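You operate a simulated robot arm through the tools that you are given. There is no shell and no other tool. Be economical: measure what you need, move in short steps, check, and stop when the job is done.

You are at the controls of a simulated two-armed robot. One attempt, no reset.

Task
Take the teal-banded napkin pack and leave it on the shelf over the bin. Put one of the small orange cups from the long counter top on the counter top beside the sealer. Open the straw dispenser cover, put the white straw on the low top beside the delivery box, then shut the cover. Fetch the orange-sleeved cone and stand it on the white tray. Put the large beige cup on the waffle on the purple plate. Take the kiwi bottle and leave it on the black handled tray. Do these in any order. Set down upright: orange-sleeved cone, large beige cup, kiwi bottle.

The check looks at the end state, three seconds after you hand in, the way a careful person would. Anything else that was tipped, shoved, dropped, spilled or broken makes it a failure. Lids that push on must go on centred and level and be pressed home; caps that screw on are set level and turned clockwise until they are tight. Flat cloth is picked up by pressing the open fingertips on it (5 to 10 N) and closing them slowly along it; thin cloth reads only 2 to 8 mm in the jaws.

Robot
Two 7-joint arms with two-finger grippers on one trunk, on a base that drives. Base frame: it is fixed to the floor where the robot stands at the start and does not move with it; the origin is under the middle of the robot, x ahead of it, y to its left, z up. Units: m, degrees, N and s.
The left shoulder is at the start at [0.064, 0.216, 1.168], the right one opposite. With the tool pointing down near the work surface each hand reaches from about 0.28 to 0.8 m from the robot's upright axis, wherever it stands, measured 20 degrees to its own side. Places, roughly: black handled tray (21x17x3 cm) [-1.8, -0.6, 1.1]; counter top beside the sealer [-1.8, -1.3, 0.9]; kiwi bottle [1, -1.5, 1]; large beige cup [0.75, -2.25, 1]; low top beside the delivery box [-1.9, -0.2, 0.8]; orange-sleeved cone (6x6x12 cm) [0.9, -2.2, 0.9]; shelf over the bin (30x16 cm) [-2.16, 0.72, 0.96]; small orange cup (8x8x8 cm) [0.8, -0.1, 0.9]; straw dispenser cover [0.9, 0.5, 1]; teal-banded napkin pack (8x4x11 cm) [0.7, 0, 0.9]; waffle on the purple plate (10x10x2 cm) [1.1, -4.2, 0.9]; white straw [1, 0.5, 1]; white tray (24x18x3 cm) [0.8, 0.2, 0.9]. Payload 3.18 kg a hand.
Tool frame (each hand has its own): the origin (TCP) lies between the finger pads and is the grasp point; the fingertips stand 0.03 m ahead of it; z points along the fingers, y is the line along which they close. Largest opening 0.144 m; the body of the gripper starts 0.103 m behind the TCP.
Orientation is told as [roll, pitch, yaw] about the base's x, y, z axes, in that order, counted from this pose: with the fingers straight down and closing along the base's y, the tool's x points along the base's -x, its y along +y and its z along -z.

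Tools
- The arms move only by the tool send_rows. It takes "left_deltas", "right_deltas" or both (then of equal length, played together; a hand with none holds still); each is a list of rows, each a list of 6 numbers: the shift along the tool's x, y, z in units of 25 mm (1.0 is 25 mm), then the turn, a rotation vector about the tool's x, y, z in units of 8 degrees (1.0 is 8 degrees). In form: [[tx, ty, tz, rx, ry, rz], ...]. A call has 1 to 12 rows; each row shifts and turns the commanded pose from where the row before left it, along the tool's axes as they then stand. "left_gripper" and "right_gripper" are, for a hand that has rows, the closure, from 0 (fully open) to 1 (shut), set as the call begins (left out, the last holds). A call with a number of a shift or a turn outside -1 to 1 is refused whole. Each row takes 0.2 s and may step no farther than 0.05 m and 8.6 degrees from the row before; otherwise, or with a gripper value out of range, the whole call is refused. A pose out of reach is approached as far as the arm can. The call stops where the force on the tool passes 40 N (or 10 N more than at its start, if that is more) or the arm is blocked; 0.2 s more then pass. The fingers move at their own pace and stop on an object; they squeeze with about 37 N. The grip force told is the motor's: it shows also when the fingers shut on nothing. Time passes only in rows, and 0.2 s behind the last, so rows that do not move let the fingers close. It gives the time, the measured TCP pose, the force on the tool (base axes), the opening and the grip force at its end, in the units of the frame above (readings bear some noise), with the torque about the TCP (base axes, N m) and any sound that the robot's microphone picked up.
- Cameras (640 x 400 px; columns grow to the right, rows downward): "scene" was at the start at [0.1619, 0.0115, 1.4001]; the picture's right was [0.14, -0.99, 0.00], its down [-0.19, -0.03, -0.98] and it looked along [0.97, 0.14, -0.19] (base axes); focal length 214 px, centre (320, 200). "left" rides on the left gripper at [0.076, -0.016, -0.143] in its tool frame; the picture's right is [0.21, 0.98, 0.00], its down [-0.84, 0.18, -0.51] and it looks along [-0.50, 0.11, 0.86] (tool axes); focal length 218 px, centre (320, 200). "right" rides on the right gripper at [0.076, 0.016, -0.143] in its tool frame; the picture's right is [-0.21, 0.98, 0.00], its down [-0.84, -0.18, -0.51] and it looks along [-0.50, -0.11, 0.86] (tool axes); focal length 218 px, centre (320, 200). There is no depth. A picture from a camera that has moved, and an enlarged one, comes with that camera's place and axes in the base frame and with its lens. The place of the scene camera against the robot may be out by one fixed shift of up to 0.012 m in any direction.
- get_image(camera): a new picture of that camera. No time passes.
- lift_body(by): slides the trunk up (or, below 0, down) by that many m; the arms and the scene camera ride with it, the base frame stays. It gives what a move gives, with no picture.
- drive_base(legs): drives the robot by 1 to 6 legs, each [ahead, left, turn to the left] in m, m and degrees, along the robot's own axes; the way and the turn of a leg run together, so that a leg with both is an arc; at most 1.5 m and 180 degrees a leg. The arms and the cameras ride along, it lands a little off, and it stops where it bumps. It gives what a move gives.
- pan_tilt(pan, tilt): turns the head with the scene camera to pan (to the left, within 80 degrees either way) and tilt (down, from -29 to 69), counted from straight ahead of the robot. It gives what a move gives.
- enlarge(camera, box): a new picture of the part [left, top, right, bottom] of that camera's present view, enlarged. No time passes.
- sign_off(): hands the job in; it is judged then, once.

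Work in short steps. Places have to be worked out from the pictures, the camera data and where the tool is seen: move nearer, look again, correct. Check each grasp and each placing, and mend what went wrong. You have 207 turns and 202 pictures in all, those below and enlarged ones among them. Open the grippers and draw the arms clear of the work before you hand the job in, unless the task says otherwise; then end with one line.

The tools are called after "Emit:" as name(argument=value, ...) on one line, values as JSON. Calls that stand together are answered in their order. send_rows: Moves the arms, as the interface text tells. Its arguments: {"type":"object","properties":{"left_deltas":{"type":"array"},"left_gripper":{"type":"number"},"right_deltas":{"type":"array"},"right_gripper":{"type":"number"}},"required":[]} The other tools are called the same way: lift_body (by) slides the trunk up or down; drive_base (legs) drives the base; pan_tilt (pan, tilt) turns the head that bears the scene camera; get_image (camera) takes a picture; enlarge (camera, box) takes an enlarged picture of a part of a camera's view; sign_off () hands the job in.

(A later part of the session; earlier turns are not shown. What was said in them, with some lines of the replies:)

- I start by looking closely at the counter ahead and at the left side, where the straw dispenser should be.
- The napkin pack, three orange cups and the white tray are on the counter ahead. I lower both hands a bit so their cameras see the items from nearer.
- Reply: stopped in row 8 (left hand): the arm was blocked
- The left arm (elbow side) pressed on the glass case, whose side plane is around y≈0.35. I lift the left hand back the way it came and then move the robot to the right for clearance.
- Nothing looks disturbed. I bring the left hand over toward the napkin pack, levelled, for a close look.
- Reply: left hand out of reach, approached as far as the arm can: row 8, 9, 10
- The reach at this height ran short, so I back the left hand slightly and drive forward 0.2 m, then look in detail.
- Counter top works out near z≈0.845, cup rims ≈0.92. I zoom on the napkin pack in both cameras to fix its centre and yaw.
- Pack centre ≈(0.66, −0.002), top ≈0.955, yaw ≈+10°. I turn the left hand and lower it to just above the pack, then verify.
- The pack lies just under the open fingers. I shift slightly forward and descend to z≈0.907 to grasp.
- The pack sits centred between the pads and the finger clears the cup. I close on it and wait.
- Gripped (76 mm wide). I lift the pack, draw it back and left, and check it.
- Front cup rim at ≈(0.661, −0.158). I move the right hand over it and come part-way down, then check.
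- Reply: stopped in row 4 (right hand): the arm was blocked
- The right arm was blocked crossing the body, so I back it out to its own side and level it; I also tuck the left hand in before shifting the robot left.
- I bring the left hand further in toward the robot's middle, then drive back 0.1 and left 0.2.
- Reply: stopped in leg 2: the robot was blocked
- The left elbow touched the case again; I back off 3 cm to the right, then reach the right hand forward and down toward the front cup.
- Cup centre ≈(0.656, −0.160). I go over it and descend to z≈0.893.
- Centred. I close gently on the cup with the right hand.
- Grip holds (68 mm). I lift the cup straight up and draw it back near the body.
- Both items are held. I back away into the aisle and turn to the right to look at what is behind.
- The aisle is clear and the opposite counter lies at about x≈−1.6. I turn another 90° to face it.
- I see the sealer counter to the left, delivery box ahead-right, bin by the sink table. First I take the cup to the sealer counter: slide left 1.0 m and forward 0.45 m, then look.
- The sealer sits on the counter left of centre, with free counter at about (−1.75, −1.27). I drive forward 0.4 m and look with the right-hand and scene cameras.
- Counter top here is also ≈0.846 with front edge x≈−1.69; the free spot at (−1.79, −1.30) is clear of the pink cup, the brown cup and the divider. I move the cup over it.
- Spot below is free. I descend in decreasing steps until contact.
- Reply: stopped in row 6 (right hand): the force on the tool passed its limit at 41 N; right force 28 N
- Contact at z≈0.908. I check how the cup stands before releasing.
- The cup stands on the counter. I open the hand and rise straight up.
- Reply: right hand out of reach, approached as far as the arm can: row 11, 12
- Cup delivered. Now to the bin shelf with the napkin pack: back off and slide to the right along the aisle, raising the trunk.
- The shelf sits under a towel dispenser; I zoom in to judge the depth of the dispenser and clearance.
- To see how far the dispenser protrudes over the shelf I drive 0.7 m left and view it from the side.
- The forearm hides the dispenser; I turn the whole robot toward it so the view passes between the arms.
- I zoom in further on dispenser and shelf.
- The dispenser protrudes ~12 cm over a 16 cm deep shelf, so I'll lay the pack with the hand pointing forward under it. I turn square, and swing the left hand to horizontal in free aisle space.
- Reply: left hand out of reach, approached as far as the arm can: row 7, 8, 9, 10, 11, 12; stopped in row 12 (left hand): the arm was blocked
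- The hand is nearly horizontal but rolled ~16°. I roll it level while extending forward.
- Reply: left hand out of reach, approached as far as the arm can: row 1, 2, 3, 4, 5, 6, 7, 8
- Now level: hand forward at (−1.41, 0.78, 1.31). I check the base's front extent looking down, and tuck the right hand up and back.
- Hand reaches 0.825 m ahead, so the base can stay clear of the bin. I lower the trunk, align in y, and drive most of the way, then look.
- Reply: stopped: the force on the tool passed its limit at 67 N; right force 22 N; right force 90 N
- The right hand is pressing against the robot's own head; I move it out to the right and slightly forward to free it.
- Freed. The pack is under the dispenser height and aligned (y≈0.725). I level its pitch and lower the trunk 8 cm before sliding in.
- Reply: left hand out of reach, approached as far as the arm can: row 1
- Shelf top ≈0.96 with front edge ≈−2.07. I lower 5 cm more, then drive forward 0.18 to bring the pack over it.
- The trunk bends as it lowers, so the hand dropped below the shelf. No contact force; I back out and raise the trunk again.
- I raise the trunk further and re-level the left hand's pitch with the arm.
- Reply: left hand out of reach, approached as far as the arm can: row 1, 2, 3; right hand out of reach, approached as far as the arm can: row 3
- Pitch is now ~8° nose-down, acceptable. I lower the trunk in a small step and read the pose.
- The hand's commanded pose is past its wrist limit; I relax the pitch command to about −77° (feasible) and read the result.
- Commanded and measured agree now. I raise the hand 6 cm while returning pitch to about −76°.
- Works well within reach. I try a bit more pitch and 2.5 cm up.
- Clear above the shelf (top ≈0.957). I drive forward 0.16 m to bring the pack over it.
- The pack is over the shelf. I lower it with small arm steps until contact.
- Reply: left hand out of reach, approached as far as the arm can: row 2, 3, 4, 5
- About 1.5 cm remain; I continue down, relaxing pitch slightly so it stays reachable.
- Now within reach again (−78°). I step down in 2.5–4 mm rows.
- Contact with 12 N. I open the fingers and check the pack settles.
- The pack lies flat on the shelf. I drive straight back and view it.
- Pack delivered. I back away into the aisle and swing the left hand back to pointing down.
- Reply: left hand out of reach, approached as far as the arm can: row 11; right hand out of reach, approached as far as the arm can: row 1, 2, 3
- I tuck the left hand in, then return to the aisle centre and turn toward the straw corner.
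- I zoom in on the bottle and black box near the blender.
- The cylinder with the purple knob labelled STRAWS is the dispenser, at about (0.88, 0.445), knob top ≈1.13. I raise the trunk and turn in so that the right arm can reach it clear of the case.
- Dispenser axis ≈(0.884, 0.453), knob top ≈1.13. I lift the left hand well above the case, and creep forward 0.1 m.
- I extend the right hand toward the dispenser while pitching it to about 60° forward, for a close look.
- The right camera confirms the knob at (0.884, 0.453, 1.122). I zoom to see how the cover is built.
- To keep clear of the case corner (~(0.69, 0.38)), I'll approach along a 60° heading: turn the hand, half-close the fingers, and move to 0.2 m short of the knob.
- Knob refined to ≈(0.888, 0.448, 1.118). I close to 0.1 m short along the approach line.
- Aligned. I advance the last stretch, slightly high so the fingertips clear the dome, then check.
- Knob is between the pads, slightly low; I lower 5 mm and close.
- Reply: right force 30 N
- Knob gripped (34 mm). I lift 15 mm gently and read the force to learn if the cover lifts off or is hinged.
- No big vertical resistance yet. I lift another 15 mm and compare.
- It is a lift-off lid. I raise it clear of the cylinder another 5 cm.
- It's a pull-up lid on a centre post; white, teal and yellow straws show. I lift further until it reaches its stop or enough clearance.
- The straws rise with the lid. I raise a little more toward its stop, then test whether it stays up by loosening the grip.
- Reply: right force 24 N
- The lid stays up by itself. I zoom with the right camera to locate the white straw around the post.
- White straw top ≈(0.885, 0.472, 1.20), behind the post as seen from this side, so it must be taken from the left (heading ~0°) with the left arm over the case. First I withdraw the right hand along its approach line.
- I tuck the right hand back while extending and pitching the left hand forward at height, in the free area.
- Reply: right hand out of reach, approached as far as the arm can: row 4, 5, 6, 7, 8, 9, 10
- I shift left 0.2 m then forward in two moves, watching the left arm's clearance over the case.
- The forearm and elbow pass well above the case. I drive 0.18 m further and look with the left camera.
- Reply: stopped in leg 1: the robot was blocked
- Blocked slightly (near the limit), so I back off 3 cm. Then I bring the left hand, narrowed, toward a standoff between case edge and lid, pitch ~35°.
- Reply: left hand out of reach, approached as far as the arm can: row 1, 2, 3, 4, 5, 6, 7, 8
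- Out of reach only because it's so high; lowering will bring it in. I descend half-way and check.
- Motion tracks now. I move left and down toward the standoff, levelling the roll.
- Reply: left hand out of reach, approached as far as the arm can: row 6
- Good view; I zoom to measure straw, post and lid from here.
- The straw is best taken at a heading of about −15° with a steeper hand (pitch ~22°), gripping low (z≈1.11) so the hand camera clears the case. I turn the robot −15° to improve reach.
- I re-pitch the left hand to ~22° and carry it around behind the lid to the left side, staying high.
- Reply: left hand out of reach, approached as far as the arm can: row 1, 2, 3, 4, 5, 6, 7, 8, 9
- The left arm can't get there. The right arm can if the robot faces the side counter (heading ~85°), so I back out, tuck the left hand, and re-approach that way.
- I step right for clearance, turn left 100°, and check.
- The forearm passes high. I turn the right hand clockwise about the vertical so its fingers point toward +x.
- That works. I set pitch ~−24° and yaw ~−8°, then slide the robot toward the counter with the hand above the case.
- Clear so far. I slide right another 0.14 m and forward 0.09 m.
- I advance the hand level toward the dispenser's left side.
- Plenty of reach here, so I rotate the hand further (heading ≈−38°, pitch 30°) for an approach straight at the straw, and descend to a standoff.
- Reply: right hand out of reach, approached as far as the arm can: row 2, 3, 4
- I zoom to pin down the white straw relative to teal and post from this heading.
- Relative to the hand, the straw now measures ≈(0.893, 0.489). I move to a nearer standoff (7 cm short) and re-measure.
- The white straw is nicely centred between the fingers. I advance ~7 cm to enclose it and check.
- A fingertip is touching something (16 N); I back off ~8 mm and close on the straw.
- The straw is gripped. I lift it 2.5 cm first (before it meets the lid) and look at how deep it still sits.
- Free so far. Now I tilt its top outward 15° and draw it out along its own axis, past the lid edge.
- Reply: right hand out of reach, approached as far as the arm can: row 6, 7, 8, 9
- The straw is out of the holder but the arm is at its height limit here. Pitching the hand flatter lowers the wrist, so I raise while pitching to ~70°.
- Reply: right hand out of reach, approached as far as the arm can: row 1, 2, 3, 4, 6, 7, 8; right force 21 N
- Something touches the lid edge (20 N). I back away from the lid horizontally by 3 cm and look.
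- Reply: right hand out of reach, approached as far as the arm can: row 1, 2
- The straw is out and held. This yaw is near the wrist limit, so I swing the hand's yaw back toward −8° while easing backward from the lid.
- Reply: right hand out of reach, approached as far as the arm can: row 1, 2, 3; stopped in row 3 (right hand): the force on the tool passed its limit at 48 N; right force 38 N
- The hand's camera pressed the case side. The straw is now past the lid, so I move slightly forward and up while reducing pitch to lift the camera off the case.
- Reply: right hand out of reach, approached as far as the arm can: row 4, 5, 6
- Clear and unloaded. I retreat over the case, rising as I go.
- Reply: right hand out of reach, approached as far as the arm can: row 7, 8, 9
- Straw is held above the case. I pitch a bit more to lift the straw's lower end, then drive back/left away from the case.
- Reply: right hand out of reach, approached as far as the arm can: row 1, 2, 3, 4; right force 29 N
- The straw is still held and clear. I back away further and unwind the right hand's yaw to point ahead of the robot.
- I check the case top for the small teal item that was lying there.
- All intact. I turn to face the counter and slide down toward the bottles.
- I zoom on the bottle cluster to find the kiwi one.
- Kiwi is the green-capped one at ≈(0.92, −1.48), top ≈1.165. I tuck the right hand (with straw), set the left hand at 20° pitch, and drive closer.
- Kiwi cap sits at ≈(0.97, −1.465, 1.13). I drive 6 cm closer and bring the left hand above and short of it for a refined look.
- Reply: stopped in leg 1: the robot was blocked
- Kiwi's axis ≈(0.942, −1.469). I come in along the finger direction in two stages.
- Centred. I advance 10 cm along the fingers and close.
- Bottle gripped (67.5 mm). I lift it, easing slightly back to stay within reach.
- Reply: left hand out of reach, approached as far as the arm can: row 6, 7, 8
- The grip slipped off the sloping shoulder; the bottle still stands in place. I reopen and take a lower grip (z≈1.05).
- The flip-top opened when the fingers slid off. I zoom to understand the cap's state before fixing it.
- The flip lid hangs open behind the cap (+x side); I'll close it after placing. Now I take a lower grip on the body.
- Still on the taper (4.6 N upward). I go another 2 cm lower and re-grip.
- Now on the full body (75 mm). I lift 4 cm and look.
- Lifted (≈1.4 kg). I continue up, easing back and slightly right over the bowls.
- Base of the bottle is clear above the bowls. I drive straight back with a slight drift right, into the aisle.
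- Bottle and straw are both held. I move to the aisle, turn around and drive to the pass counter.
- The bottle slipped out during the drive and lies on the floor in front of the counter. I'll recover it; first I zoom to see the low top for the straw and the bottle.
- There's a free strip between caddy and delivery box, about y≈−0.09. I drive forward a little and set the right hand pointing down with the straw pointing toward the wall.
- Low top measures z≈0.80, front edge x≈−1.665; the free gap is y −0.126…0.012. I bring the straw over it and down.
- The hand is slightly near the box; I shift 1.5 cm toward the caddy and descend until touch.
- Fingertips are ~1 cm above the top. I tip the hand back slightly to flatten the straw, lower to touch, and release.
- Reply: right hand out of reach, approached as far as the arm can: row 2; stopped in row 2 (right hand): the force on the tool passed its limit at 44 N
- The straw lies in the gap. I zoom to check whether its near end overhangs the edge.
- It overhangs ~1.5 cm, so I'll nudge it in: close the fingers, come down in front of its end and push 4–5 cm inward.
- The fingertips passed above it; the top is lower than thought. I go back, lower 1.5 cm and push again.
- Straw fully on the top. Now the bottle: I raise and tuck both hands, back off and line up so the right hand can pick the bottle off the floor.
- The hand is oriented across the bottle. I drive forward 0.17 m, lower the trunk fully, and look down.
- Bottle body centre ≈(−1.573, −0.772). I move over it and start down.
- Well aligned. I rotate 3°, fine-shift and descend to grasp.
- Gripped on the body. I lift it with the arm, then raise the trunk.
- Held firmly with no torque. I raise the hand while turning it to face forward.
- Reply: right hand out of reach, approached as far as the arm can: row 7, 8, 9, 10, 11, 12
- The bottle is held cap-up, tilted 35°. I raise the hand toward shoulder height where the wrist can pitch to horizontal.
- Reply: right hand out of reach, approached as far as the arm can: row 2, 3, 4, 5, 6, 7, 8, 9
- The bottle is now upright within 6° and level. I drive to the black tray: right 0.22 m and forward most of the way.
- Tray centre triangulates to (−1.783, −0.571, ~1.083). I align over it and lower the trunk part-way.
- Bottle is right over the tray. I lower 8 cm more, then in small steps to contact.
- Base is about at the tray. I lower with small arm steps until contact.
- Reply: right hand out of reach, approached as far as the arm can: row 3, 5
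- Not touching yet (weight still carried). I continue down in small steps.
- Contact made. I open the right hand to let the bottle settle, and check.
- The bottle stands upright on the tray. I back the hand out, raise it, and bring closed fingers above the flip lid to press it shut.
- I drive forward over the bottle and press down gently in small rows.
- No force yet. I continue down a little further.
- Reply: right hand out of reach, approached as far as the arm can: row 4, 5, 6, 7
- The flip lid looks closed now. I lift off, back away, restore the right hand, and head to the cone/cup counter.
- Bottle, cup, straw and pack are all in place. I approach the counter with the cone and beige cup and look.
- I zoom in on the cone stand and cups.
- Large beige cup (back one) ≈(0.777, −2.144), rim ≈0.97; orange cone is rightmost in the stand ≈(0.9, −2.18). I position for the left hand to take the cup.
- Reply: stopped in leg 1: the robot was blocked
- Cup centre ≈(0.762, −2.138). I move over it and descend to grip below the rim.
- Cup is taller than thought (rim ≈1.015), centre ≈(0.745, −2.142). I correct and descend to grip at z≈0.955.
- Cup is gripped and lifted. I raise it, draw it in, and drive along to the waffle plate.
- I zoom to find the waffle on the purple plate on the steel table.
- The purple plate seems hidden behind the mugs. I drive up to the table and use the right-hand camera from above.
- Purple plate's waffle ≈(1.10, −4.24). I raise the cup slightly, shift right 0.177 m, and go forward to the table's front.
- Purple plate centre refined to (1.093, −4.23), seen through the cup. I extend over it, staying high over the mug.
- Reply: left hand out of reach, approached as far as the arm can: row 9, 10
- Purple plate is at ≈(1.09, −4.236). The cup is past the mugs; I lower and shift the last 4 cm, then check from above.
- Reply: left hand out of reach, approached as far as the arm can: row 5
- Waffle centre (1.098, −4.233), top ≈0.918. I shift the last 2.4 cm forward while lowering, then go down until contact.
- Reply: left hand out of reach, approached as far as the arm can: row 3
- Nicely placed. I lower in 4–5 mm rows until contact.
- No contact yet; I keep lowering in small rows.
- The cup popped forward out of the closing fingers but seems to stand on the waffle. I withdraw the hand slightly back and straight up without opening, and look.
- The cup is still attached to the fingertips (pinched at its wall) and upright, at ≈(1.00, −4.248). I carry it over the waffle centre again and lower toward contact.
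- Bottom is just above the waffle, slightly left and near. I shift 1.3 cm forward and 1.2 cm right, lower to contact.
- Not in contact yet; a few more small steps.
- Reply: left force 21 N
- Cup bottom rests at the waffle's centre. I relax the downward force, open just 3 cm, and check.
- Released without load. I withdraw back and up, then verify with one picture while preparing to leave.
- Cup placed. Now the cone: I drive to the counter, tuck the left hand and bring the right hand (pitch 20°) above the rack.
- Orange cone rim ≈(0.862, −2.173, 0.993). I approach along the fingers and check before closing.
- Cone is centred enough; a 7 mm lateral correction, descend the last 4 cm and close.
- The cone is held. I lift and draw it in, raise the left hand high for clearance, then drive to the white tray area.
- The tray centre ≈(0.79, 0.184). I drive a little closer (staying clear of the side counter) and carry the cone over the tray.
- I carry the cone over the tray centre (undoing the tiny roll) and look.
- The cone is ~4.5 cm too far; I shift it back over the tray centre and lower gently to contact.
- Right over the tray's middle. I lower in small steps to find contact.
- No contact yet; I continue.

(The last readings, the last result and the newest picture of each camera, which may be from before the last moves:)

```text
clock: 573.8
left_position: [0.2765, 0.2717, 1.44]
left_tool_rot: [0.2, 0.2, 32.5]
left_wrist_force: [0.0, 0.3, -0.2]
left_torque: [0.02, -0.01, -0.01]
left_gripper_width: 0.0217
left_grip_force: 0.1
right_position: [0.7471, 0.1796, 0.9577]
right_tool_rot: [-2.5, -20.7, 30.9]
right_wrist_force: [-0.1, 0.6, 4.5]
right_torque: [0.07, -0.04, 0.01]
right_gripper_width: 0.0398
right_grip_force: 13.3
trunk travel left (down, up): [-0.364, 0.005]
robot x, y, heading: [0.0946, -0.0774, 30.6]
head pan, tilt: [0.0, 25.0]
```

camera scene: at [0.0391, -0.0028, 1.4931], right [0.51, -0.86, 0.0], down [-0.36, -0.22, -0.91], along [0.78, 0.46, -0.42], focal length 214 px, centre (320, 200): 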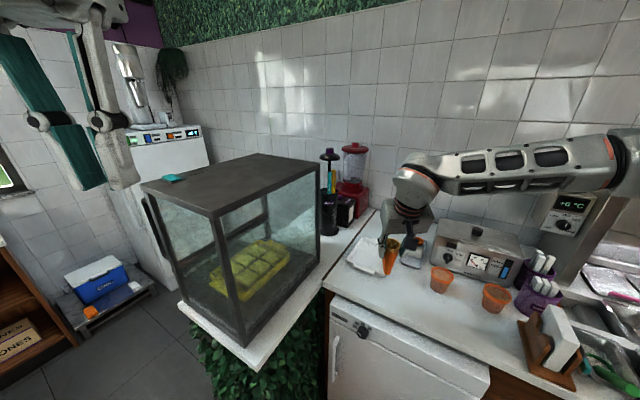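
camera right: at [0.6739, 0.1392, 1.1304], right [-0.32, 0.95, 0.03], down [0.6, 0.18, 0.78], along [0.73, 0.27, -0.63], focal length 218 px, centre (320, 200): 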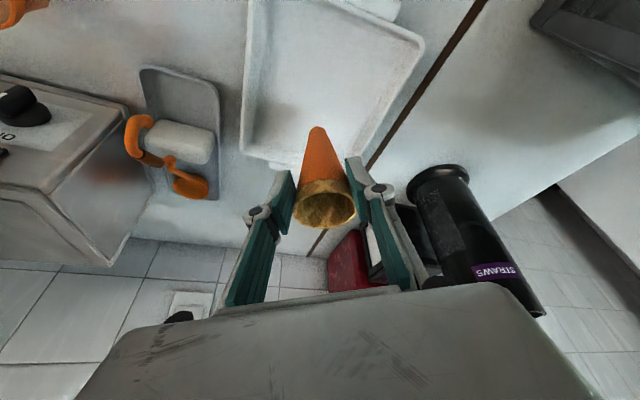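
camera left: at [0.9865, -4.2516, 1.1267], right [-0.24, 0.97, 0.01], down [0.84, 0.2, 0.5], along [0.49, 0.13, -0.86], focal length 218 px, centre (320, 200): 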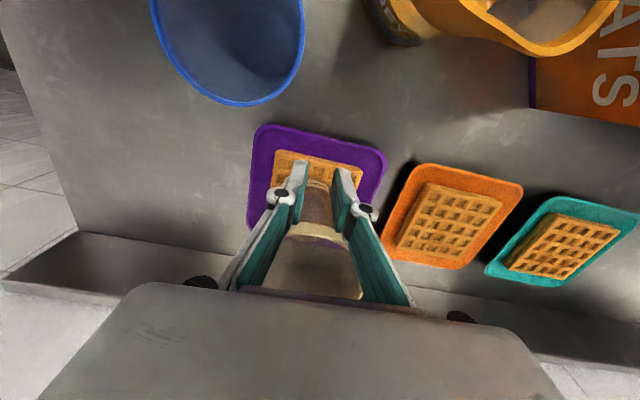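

Contact (4.5 N). I open slightly and check that the cone stands.

Emit:
send_rows(right_deltas=[[0, 0, 0, 0, 0, 0], [0, 0, 0, 0, 0, 0], [0, 0, 0, 0, 0, 0]], right_gripper=0.55)

Emit:
get_image(camera="right")

```text
clock: 574.6
left_position: [0.2764, 0.2716, 1.439]
left_tool_rot: [0.2, 0.3, 32.5]
left_wrist_force: [0.2, 0.3, -0.5]
left_torque: [-0.02, 0.0, 0.01]
left_gripper_width: 0.0215
left_grip_force: 0.1
right_position: [0.7492, 0.1788, 0.9585]
right_tool_rot: [-2.5, -20.6, 30.9]
right_wrist_force: [0.7, -0.2, -0.5]
right_torque: [-0.03, 0.0, 0.0]
right_gripper_width: 0.0649
right_grip_force: 0.0
trunk travel left (down, up): [-0.364, 0.005]
robot x, y, heading: [0.0945, -0.0762, 30.7]
head pan, tilt: [0.0, 25.0]
```

```text
12 pictures are left
camera right: at [0.632, 0.1374, 1.0646], right [-0.32, 0.95, 0.03], down [0.6, 0.18, 0.78], along [0.73, 0.27, -0.63], focal length 218 px, centre (320, 200)
```

right: 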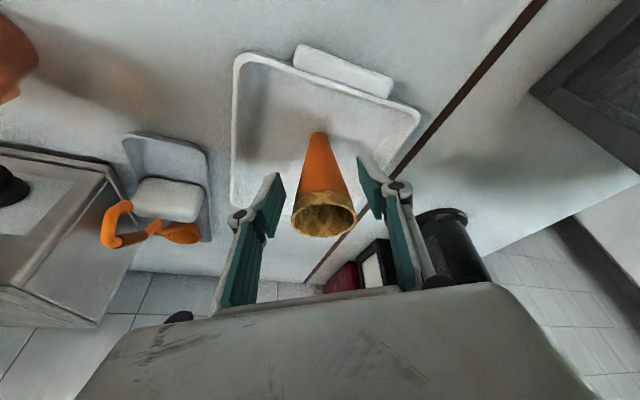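

It stands. I open wider and withdraw along the finger direction, then move the hand toward the dispenser for closing its lid.

Emit:
send_rows(right_deltas=[[0, 0, 0, 0, 0, 0], [0, 0, 0, 0, 0, 0], [0, 0, -0.6, 0, 0, 0], [0, 0, -1, 0, 0, 0], [0, 0, -1, 0, 0, 0], [0, 0, -1, 0, 0, 0], [0, 0, -1, 0, 0, 0], [0, 0, -1, 0, 0, 0], [0, 0, -1, 0, 0, 0], [0, 0, -1, 0, 0, 0], [0, 0, -1, 0, 0, 0], [0, 0, -1, 0, 0, 0]], right_gripper=0.2)

Emit:
enlarge(camera="scene", box=[300, 130, 440, 310])

```text
clock: 577.2
left_position: [0.2761, 0.2705, 1.4406]
left_tool_rot: [0.3, 0.1, 32.6]
left_wrist_force: [0.2, -0.1, -0.1]
left_torque: [0.01, 0.01, 0.01]
left_gripper_width: 0.0215
left_grip_force: 0.1
right_position: [0.6706, 0.1448, 1.1818]
right_tool_rot: [-2.5, -20.7, 30.9]
right_wrist_force: [-0.2, -0.5, 0.4]
right_torque: [0.02, -0.02, -0.02]
right_gripper_width: 0.1151
right_grip_force: 0.1
trunk travel left (down, up): [-0.364, 0.005]
robot x, y, heading: [0.0921, -0.0788, 30.9]
head pan, tilt: [0.0, 25.0]
```

```text
2.22 times, centred on (370, 220) of scene
camera zoom: at [0.2186, -0.012, 1.4932], right [0.51, -0.86, 0.0], down [-0.36, -0.22, -0.91], along [0.78, 0.46, -0.42], focal length 477 px, centre (209, 156)
```

zoom: 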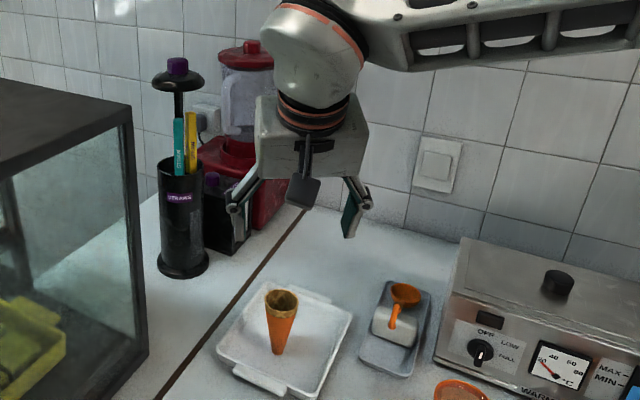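

Cone stands on the white tray. Now the dispenser lid: knob at ≈(0.873, 0.443), top ≈1.30. I raise the right hand, pitching to ~60° with fingers closed, and turn the robot 14° left.

Emit:
send_rows(right_deltas=[[-0.358, 0, -0.934, 0, -0.62, 0], [-0.438, 0, -0.899, 0, -0.62, 0], [-0.515, 0, -0.857, 0, -0.62, 0], [-0.588, 0, -0.809, 0, -0.62, 0], [-0.643, 0, -0.766, 0, -0.62, 0], [-0.707, 0, -0.707, 0, -0.62, 0], [-0.766, 0, -0.643, 0, -0.62, 0], [-0.819, 0, -0.574, 0, -0.62, 0]], right_gripper=1.0)

Emit:
drive_base(legs=[[0, 0, 14]])

```text
clock: 579.0
left_position: [0.2751, 0.2705, 1.4411]
left_tool_rot: [0.2, 0.2, 32.7]
left_wrist_force: [-1.3, -0.9, -0.3]
left_torque: [0.01, -0.03, 0.04]
left_gripper_width: 0.0216
left_grip_force: 0.0
right_position: [0.6654, 0.15, 1.3822]
right_tool_rot: [-4.7, -60.4, 34.2]
right_wrist_force: [-0.1, -0.5, 1.2]
right_torque: [-0.01, 0.02, -0.01]
right_gripper_width: 0.0
right_grip_force: 30.6
trunk travel left (down, up): [-0.364, 0.005]
robot x, y, heading: [0.0957, -0.0801, 30.7]
head pan, tilt: [0.0, 25.0]
```

```text
clock: 580.3
left_position: [0.1867, 0.3049, 1.4388]
left_tool_rot: [0.3, 0.2, 46.6]
left_wrist_force: [0.3, -0.2, -1.2]
left_torque: [0.0, 0.03, 0.0]
left_gripper_width: 0.0219
left_grip_force: 0.1
right_position: [0.5945, 0.281, 1.3824]
right_tool_rot: [-4.7, -60.4, 48.1]
right_wrist_force: [-0.4, 0.3, 0.2]
right_torque: [0.01, -0.01, -0.01]
right_gripper_width: 0.0
right_grip_force: 30.7
trunk travel left (down, up): [-0.364, 0.005]
robot x, y, heading: [0.0992, -0.0796, 44.7]
head pan, tilt: [0.0, 25.0]
```

I creep 4 cm forward and extend the closed fingers over the knob at height, then look.

Emit:
drive_base(legs=[[0.04, 0, 0]])

Emit:
send_rows(right_deltas=[[-0.444, -0.385, 0.94, 0, 0, 0], [-0.444, -0.385, 0.94, 0, 0, 0], [-0.444, -0.385, 0.94, 0, 0, 0], [-0.444, -0.385, 0.94, 0, 0, 0], [-0.444, -0.385, 0.94, 0, 0, 0], [-0.444, -0.385, 0.94, 0, 0, 0], [-0.444, -0.385, 0.94, 0, 0, 0], [-0.444, -0.385, 0.94, 0, 0, 0], [-0.444, -0.385, 0.94, 0, 0, 0], [-0.444, -0.385, 0.94, 0, 0, 0]])

Emit:
get_image(camera="right")

Emit:
enlarge(camera="scene", box=[300, 120, 440, 300])

```text
clock: 581.1
left_position: [0.2157, 0.333, 1.4399]
left_tool_rot: [0.4, 0.2, 46.6]
left_wrist_force: [-0.2, 0.0, 0.0]
left_torque: [-0.04, 0.06, 0.01]
left_gripper_width: 0.0215
left_grip_force: 0.1
right_position: [0.6213, 0.3078, 1.3804]
right_tool_rot: [-4.7, -60.3, 48.0]
right_wrist_force: [-0.6, 0.0, 0.0]
right_torque: [0.0, -0.01, -0.01]
right_gripper_width: 0.0
right_grip_force: 31.5
trunk travel left (down, up): [-0.364, 0.005]
robot x, y, heading: [0.124, -0.0488, 44.6]
head pan, tilt: [0.0, 25.0]
```

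```text
clock: 583.4
left_position: [0.2161, 0.332, 1.438]
left_tool_rot: [0.2, 0.2, 46.5]
left_wrist_force: [0.7, 0.5, -0.1]
left_torque: [0.01, 0.06, 0.0]
left_gripper_width: 0.0216
left_grip_force: 0.0
right_position: [0.8771, 0.42, 1.3645]
right_tool_rot: [-4.7, -60.3, 48.0]
right_wrist_force: [-0.1, 0.8, -0.6]
right_torque: [0.03, -0.02, -0.04]
right_gripper_width: 0.0
right_grip_force: 30.9
trunk travel left (down, up): [-0.364, 0.005]
robot x, y, heading: [0.1241, -0.0491, 44.6]
head pan, tilt: [0.0, 25.0]
```

```text
10 pictures are left
camera right: at [0.7481, 0.3208, 1.3694], right [-0.61, 0.78, 0.14], down [0.08, -0.12, 0.99], along [0.79, 0.61, 0.01], focal length 218 px, centre (320, 200)
```

right: 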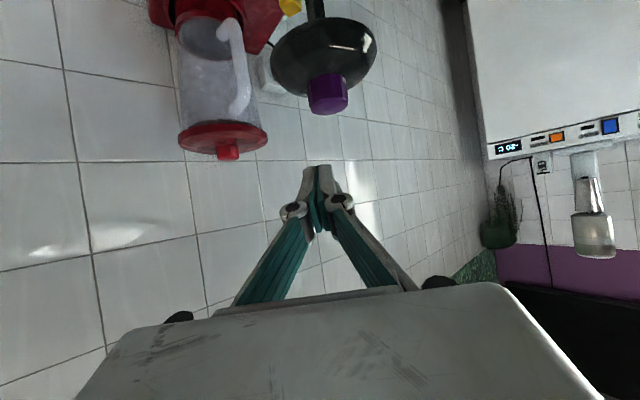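

```text
2.22 times, centred on (370, 210) of scene
camera zoom: at [0.2285, 0.0421, 1.493], right [0.7, -0.71, 0.0], down [-0.3, -0.3, -0.91], along [0.64, 0.64, -0.42], focal length 477 px, centre (209, 178)
```

zoom: 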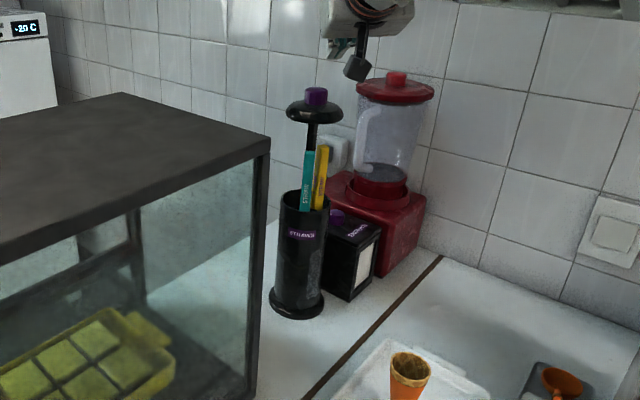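

Knob ≈(0.880, 0.448), aligned. I make the small correction and push straight down on the knob.

Emit:
send_rows(right_deltas=[[-0.16, 0.66, 0.28, 0, 0, 0], [0.6, 0, 0.34, 0, 0, 0], [0.6, 0, 0.34, 0, 0, 0], [0.6, 0, 0.34, 0, 0, 0], [0.6, 0, 0.34, 0, 0, 0], [0.6, 0, 0.34, 0, 0, 0], [0.6, 0, 0.34, 0, 0, 0]])

Emit:
enlarge(camera="scene", box=[300, 120, 440, 300])

```text
clock: 585.0
left_position: [0.2153, 0.3317, 1.4405]
left_tool_rot: [0.3, 0.2, 46.6]
left_wrist_force: [0.2, -0.1, -0.2]
left_torque: [0.02, 0.02, 0.01]
left_gripper_width: 0.0215
left_grip_force: 0.1
right_position: [0.8741, 0.4342, 1.2623]
right_tool_rot: [-4.7, -60.4, 48.0]
right_wrist_force: [0.3, 0.0, 0.0]
right_torque: [-0.01, 0.0, 0.0]
right_gripper_width: 0.0001
right_grip_force: 30.3
trunk travel left (down, up): [-0.364, 0.005]
robot x, y, heading: [0.1274, -0.0478, 44.5]
head pan, tilt: [0.0, 25.0]
```

```text
2.22 times, centred on (370, 210) of scene
camera zoom: at [0.2279, 0.0412, 1.4931], right [0.7, -0.71, 0.0], down [-0.3, -0.3, -0.91], along [0.65, 0.64, -0.42], focal length 477 px, centre (209, 178)
```

zoom: 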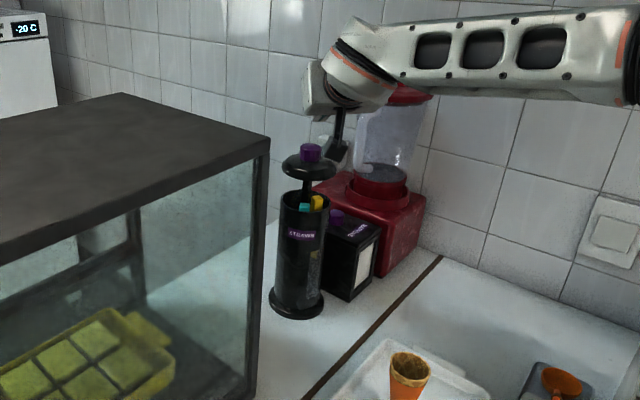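

The lid is sliding down. I continue pushing until it is home.

Emit:
send_rows(right_deltas=[[0.6, 0, 0.34, 0, 0, 0], [0.6, 0, 0.34, 0, 0, 0], [0.6, 0, 0.34, 0, 0, 0], [0.6, 0, 0.34, 0, 0, 0], [0.6, 0, 0.34, 0, 0, 0], [0.3, 0, 0.17, 0, 0, 0], [0.3, 0, 0.17, 0, 0, 0], [0.3, 0, 0.17, 0, 0, 0], [0.2, 0, 0.11, 0, 0, 0], [0.2, 0, 0.11, 0, 0, 0]])

Emit:
enlarge(camera="scene", box=[300, 120, 440, 300])

```text
clock: 587.1
left_position: [0.2118, 0.3295, 1.4401]
left_tool_rot: [0.2, 0.1, 46.5]
left_wrist_force: [-0.2, -0.2, 1.0]
left_torque: [0.01, 0.04, 0.02]
left_gripper_width: 0.0215
left_grip_force: 0.0
right_position: [0.8734, 0.4285, 1.1437]
right_tool_rot: [-4.7, -60.7, 48.0]
right_wrist_force: [-8.0, -8.9, 18.8]
right_torque: [0.17, -0.06, 0.06]
right_gripper_width: 0.0
right_grip_force: 30.4
trunk travel left (down, up): [-0.364, 0.005]
robot x, y, heading: [0.1254, -0.049, 44.8]
head pan, tilt: [0.0, 25.0]
```

```text
2.22 times, centred on (370, 210) of scene
camera zoom: at [0.2245, 0.0387, 1.4936], right [0.7, -0.71, 0.0], down [-0.3, -0.3, -0.91], along [0.65, 0.64, -0.42], focal length 477 px, centre (209, 178)
```

zoom: 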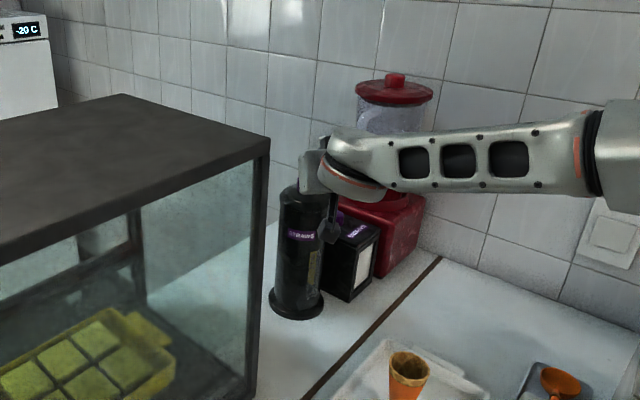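

The lid is home (19 N up). I lift off, withdraw and back the robot away, then take a final look here.

Emit:
send_rows(right_deltas=[[-0.6, 0, -0.34, 0, 0, 0], [-0.8, 0, -0.46, 0, 0, 0], [-0.8, 0, -0.46, 0, 0, 0], [-0.8, 0, -0.46, 0, 0, 0], [-0.6, -0.3, -0.7, 0, 0, 0], [-0.5, -0.3, -0.86, 0, 0, 0], [-0.5, -0.3, -0.86, 0, 0, 0], [-0.3, -0.3, -0.9, 0, 0, 0], [0.2, -0.3, -0.9, 0, 0, 0], [0.4, 0, -0.9, 0, 0, 0]])

Emit:
drive_base(legs=[[-0.35, 0, 0]])

Emit:
get_image(camera="scene")

```text
clock: 589.4
left_position: [0.2147, 0.3314, 1.4393]
left_tool_rot: [0.2, 0.2, 46.6]
left_wrist_force: [-0.5, -1.0, -0.4]
left_torque: [0.04, 0.0, 0.02]
left_gripper_width: 0.0213
left_grip_force: 0.0
right_position: [0.8285, 0.3412, 1.3182]
right_tool_rot: [-4.7, -60.2, 48.0]
right_wrist_force: [0.6, 0.2, 0.7]
right_torque: [0.0, 0.02, -0.02]
right_gripper_width: 0.0
right_grip_force: 31.0
trunk travel left (down, up): [-0.364, 0.005]
robot x, y, heading: [0.1277, -0.0504, 44.3]
head pan, tilt: [0.0, 25.0]
```

```text
clock: 591.6
left_position: [-0.0335, 0.0862, 1.4384]
left_tool_rot: [0.2, 0.2, 46.6]
left_wrist_force: [0.3, 0.6, 0.1]
left_torque: [-0.01, -0.03, -0.02]
left_gripper_width: 0.0219
left_grip_force: 0.1
right_position: [0.5802, 0.0977, 1.3172]
right_tool_rot: [-4.6, -60.3, 48.1]
right_wrist_force: [0.2, 1.0, 0.5]
right_torque: [-0.02, 0.04, 0.01]
right_gripper_width: 0.0
right_grip_force: 30.8
trunk travel left (down, up): [-0.364, 0.005]
robot x, y, heading: [-0.1243, -0.2944, 44.8]
head pan, tilt: [0.0, 25.0]
```

```text
6 pictures are left
camera scene: at [-0.02, -0.2033, 1.4932], right [0.7, -0.71, 0.0], down [-0.3, -0.3, -0.91], along [0.64, 0.64, -0.42], focal length 214 px, centre (320, 200)
```

scene: 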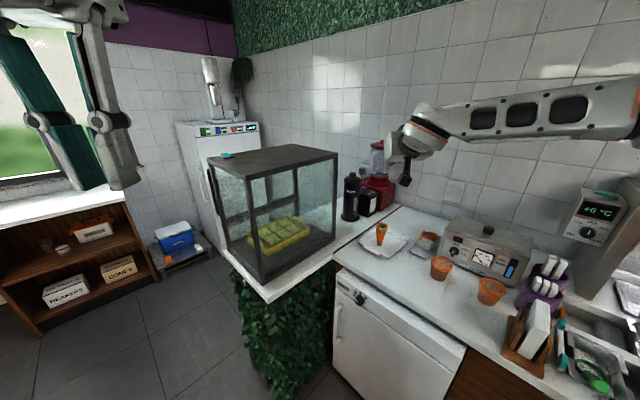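

Dispenser shut, cone standing. I open the right hand, tuck it, and drive down the aisle to verify the beige cup on the waffle.

Emit:
send_rows(right_deltas=[[0.4, -0.2, -0.9, 0, 0, 0], [0.4, -0.2, -0.9, 0, 0, 0], [0.4, -0.2, -0.9, 0, 0, 0], [0.4, -0.2, -0.9, 0, 0, 0], [0.4, -0.2, -0.9, 0, 0, 0]], right_gripper=0.0)

Emit:
drive_base(legs=[[-0.2, 0, 0], [0, 0, -45], [0, -1.5, 0], [0, -1.5, 0], [0, -0.75, 0], [0.4, 0, 0]])

Emit:
enlarge(camera="scene", box=[180, 130, 480, 310])

```text
clock: 592.8
left_position: [-0.0339, 0.087, 1.4389]
left_tool_rot: [0.3, 0.2, 46.7]
left_wrist_force: [-0.3, -0.8, -0.1]
left_torque: [0.03, -0.03, 0.0]
left_gripper_width: 0.0216
left_grip_force: 0.0
right_position: [0.5097, -0.0061, 1.3308]
right_tool_rot: [-4.8, -60.4, 48.3]
right_wrist_force: [0.5, -1.1, 0.2]
right_torque: [0.02, 0.01, 0.0]
right_gripper_width: 0.1441
right_grip_force: 0.1
trunk travel left (down, up): [-0.364, 0.005]
robot x, y, heading: [-0.1187, -0.2962, 44.6]
head pan, tilt: [0.0, 25.0]
```

```text
clock: 630.8
left_position: [0.4446, -3.9655, 1.4397]
left_tool_rot: [0.4, 0.2, 1.5]
left_wrist_force: [0.4, 0.4, -0.8]
left_torque: [-0.03, 0.03, 0.0]
left_gripper_width: 0.0218
left_grip_force: 0.0
right_position: [0.7614, -4.4154, 1.3289]
right_tool_rot: [-4.7, -60.2, 3.0]
right_wrist_force: [-0.1, -0.9, -0.7]
right_torque: [0.02, 0.03, -0.01]
right_gripper_width: 0.1441
right_grip_force: 0.1
trunk travel left (down, up): [-0.364, 0.005]
robot x, y, heading: [0.108, -4.1697, -0.3]
head pan, tilt: [0.0, 25.0]
```

```text
2.13 times, centred on (330, 220) of scene
camera zoom: at [0.2517, -4.1746, 1.4931], right [-0.01, -1.0, 0.0], down [-0.42, 0.0, -0.91], along [0.91, -0.01, -0.42], focal length 458 px, centre (299, 157)
```

zoom: 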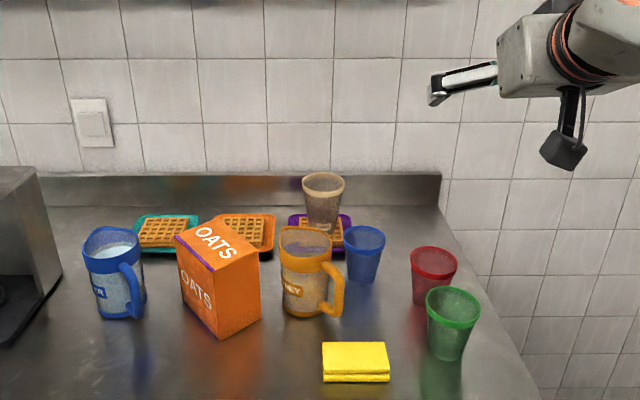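

The cup stands upright on the waffle. I back away, open the left hand, and hand in.

Emit:
drive_base(legs=[[-0.4, 0, 0]])

Emit:
send_rows(left_deltas=[[0, 0, 0, 0, 0, 0], [0, 0, 0, 0, 0, 0], [0, 0, 0, 0, 0, 0]], left_gripper=0.0)

Emit:
sign_off()

```text
clock: 633.3
left_position: [0.0416, -3.9621, 1.4396]
left_tool_rot: [0.3, 0.3, 1.4]
left_wrist_force: [0.4, 1.0, 0.3]
left_torque: [0.02, -0.02, 0.0]
left_gripper_width: 0.0217
left_grip_force: 0.0
right_position: [0.3585, -4.4128, 1.3309]
right_tool_rot: [-4.6, -60.2, 2.9]
right_wrist_force: [0.0, -0.2, 0.0]
right_torque: [-0.05, -0.04, 0.01]
right_gripper_width: 0.1439
right_grip_force: 0.0
trunk travel left (down, up): [-0.364, 0.005]
robot x, y, heading: [-0.2917, -4.1688, -0.4]
head pan, tilt: [0.0, 25.0]
```

```text
clock: 634.1
left_position: [0.042, -3.9626, 1.4399]
left_tool_rot: [0.2, 0.3, 1.5]
left_wrist_force: [0.2, 0.2, -0.2]
left_torque: [0.0, 0.04, 0.04]
left_gripper_width: 0.144
left_grip_force: 0.0
right_position: [0.3599, -4.4121, 1.3298]
right_tool_rot: [-4.7, -60.3, 2.8]
right_wrist_force: [0.4, 0.0, 0.7]
right_torque: [0.02, -0.04, -0.01]
right_gripper_width: 0.144
right_grip_force: 0.1
trunk travel left (down, up): [-0.364, 0.005]
robot x, y, heading: [-0.2892, -4.1684, -0.3]
head pan, tilt: [0.0, 25.0]
```

```text
The job is handed in.
```

I handed in the job with all six items at their places and the dispenser cover shut, but the kiwi bottle fell on the floor on the way. I picked it up, stood it on the black tray and pressed its flip lid shut; I saw no sign of a spill or damage. My arms or hand camera also pressed on the glass display case a few times, and it did not look moved.
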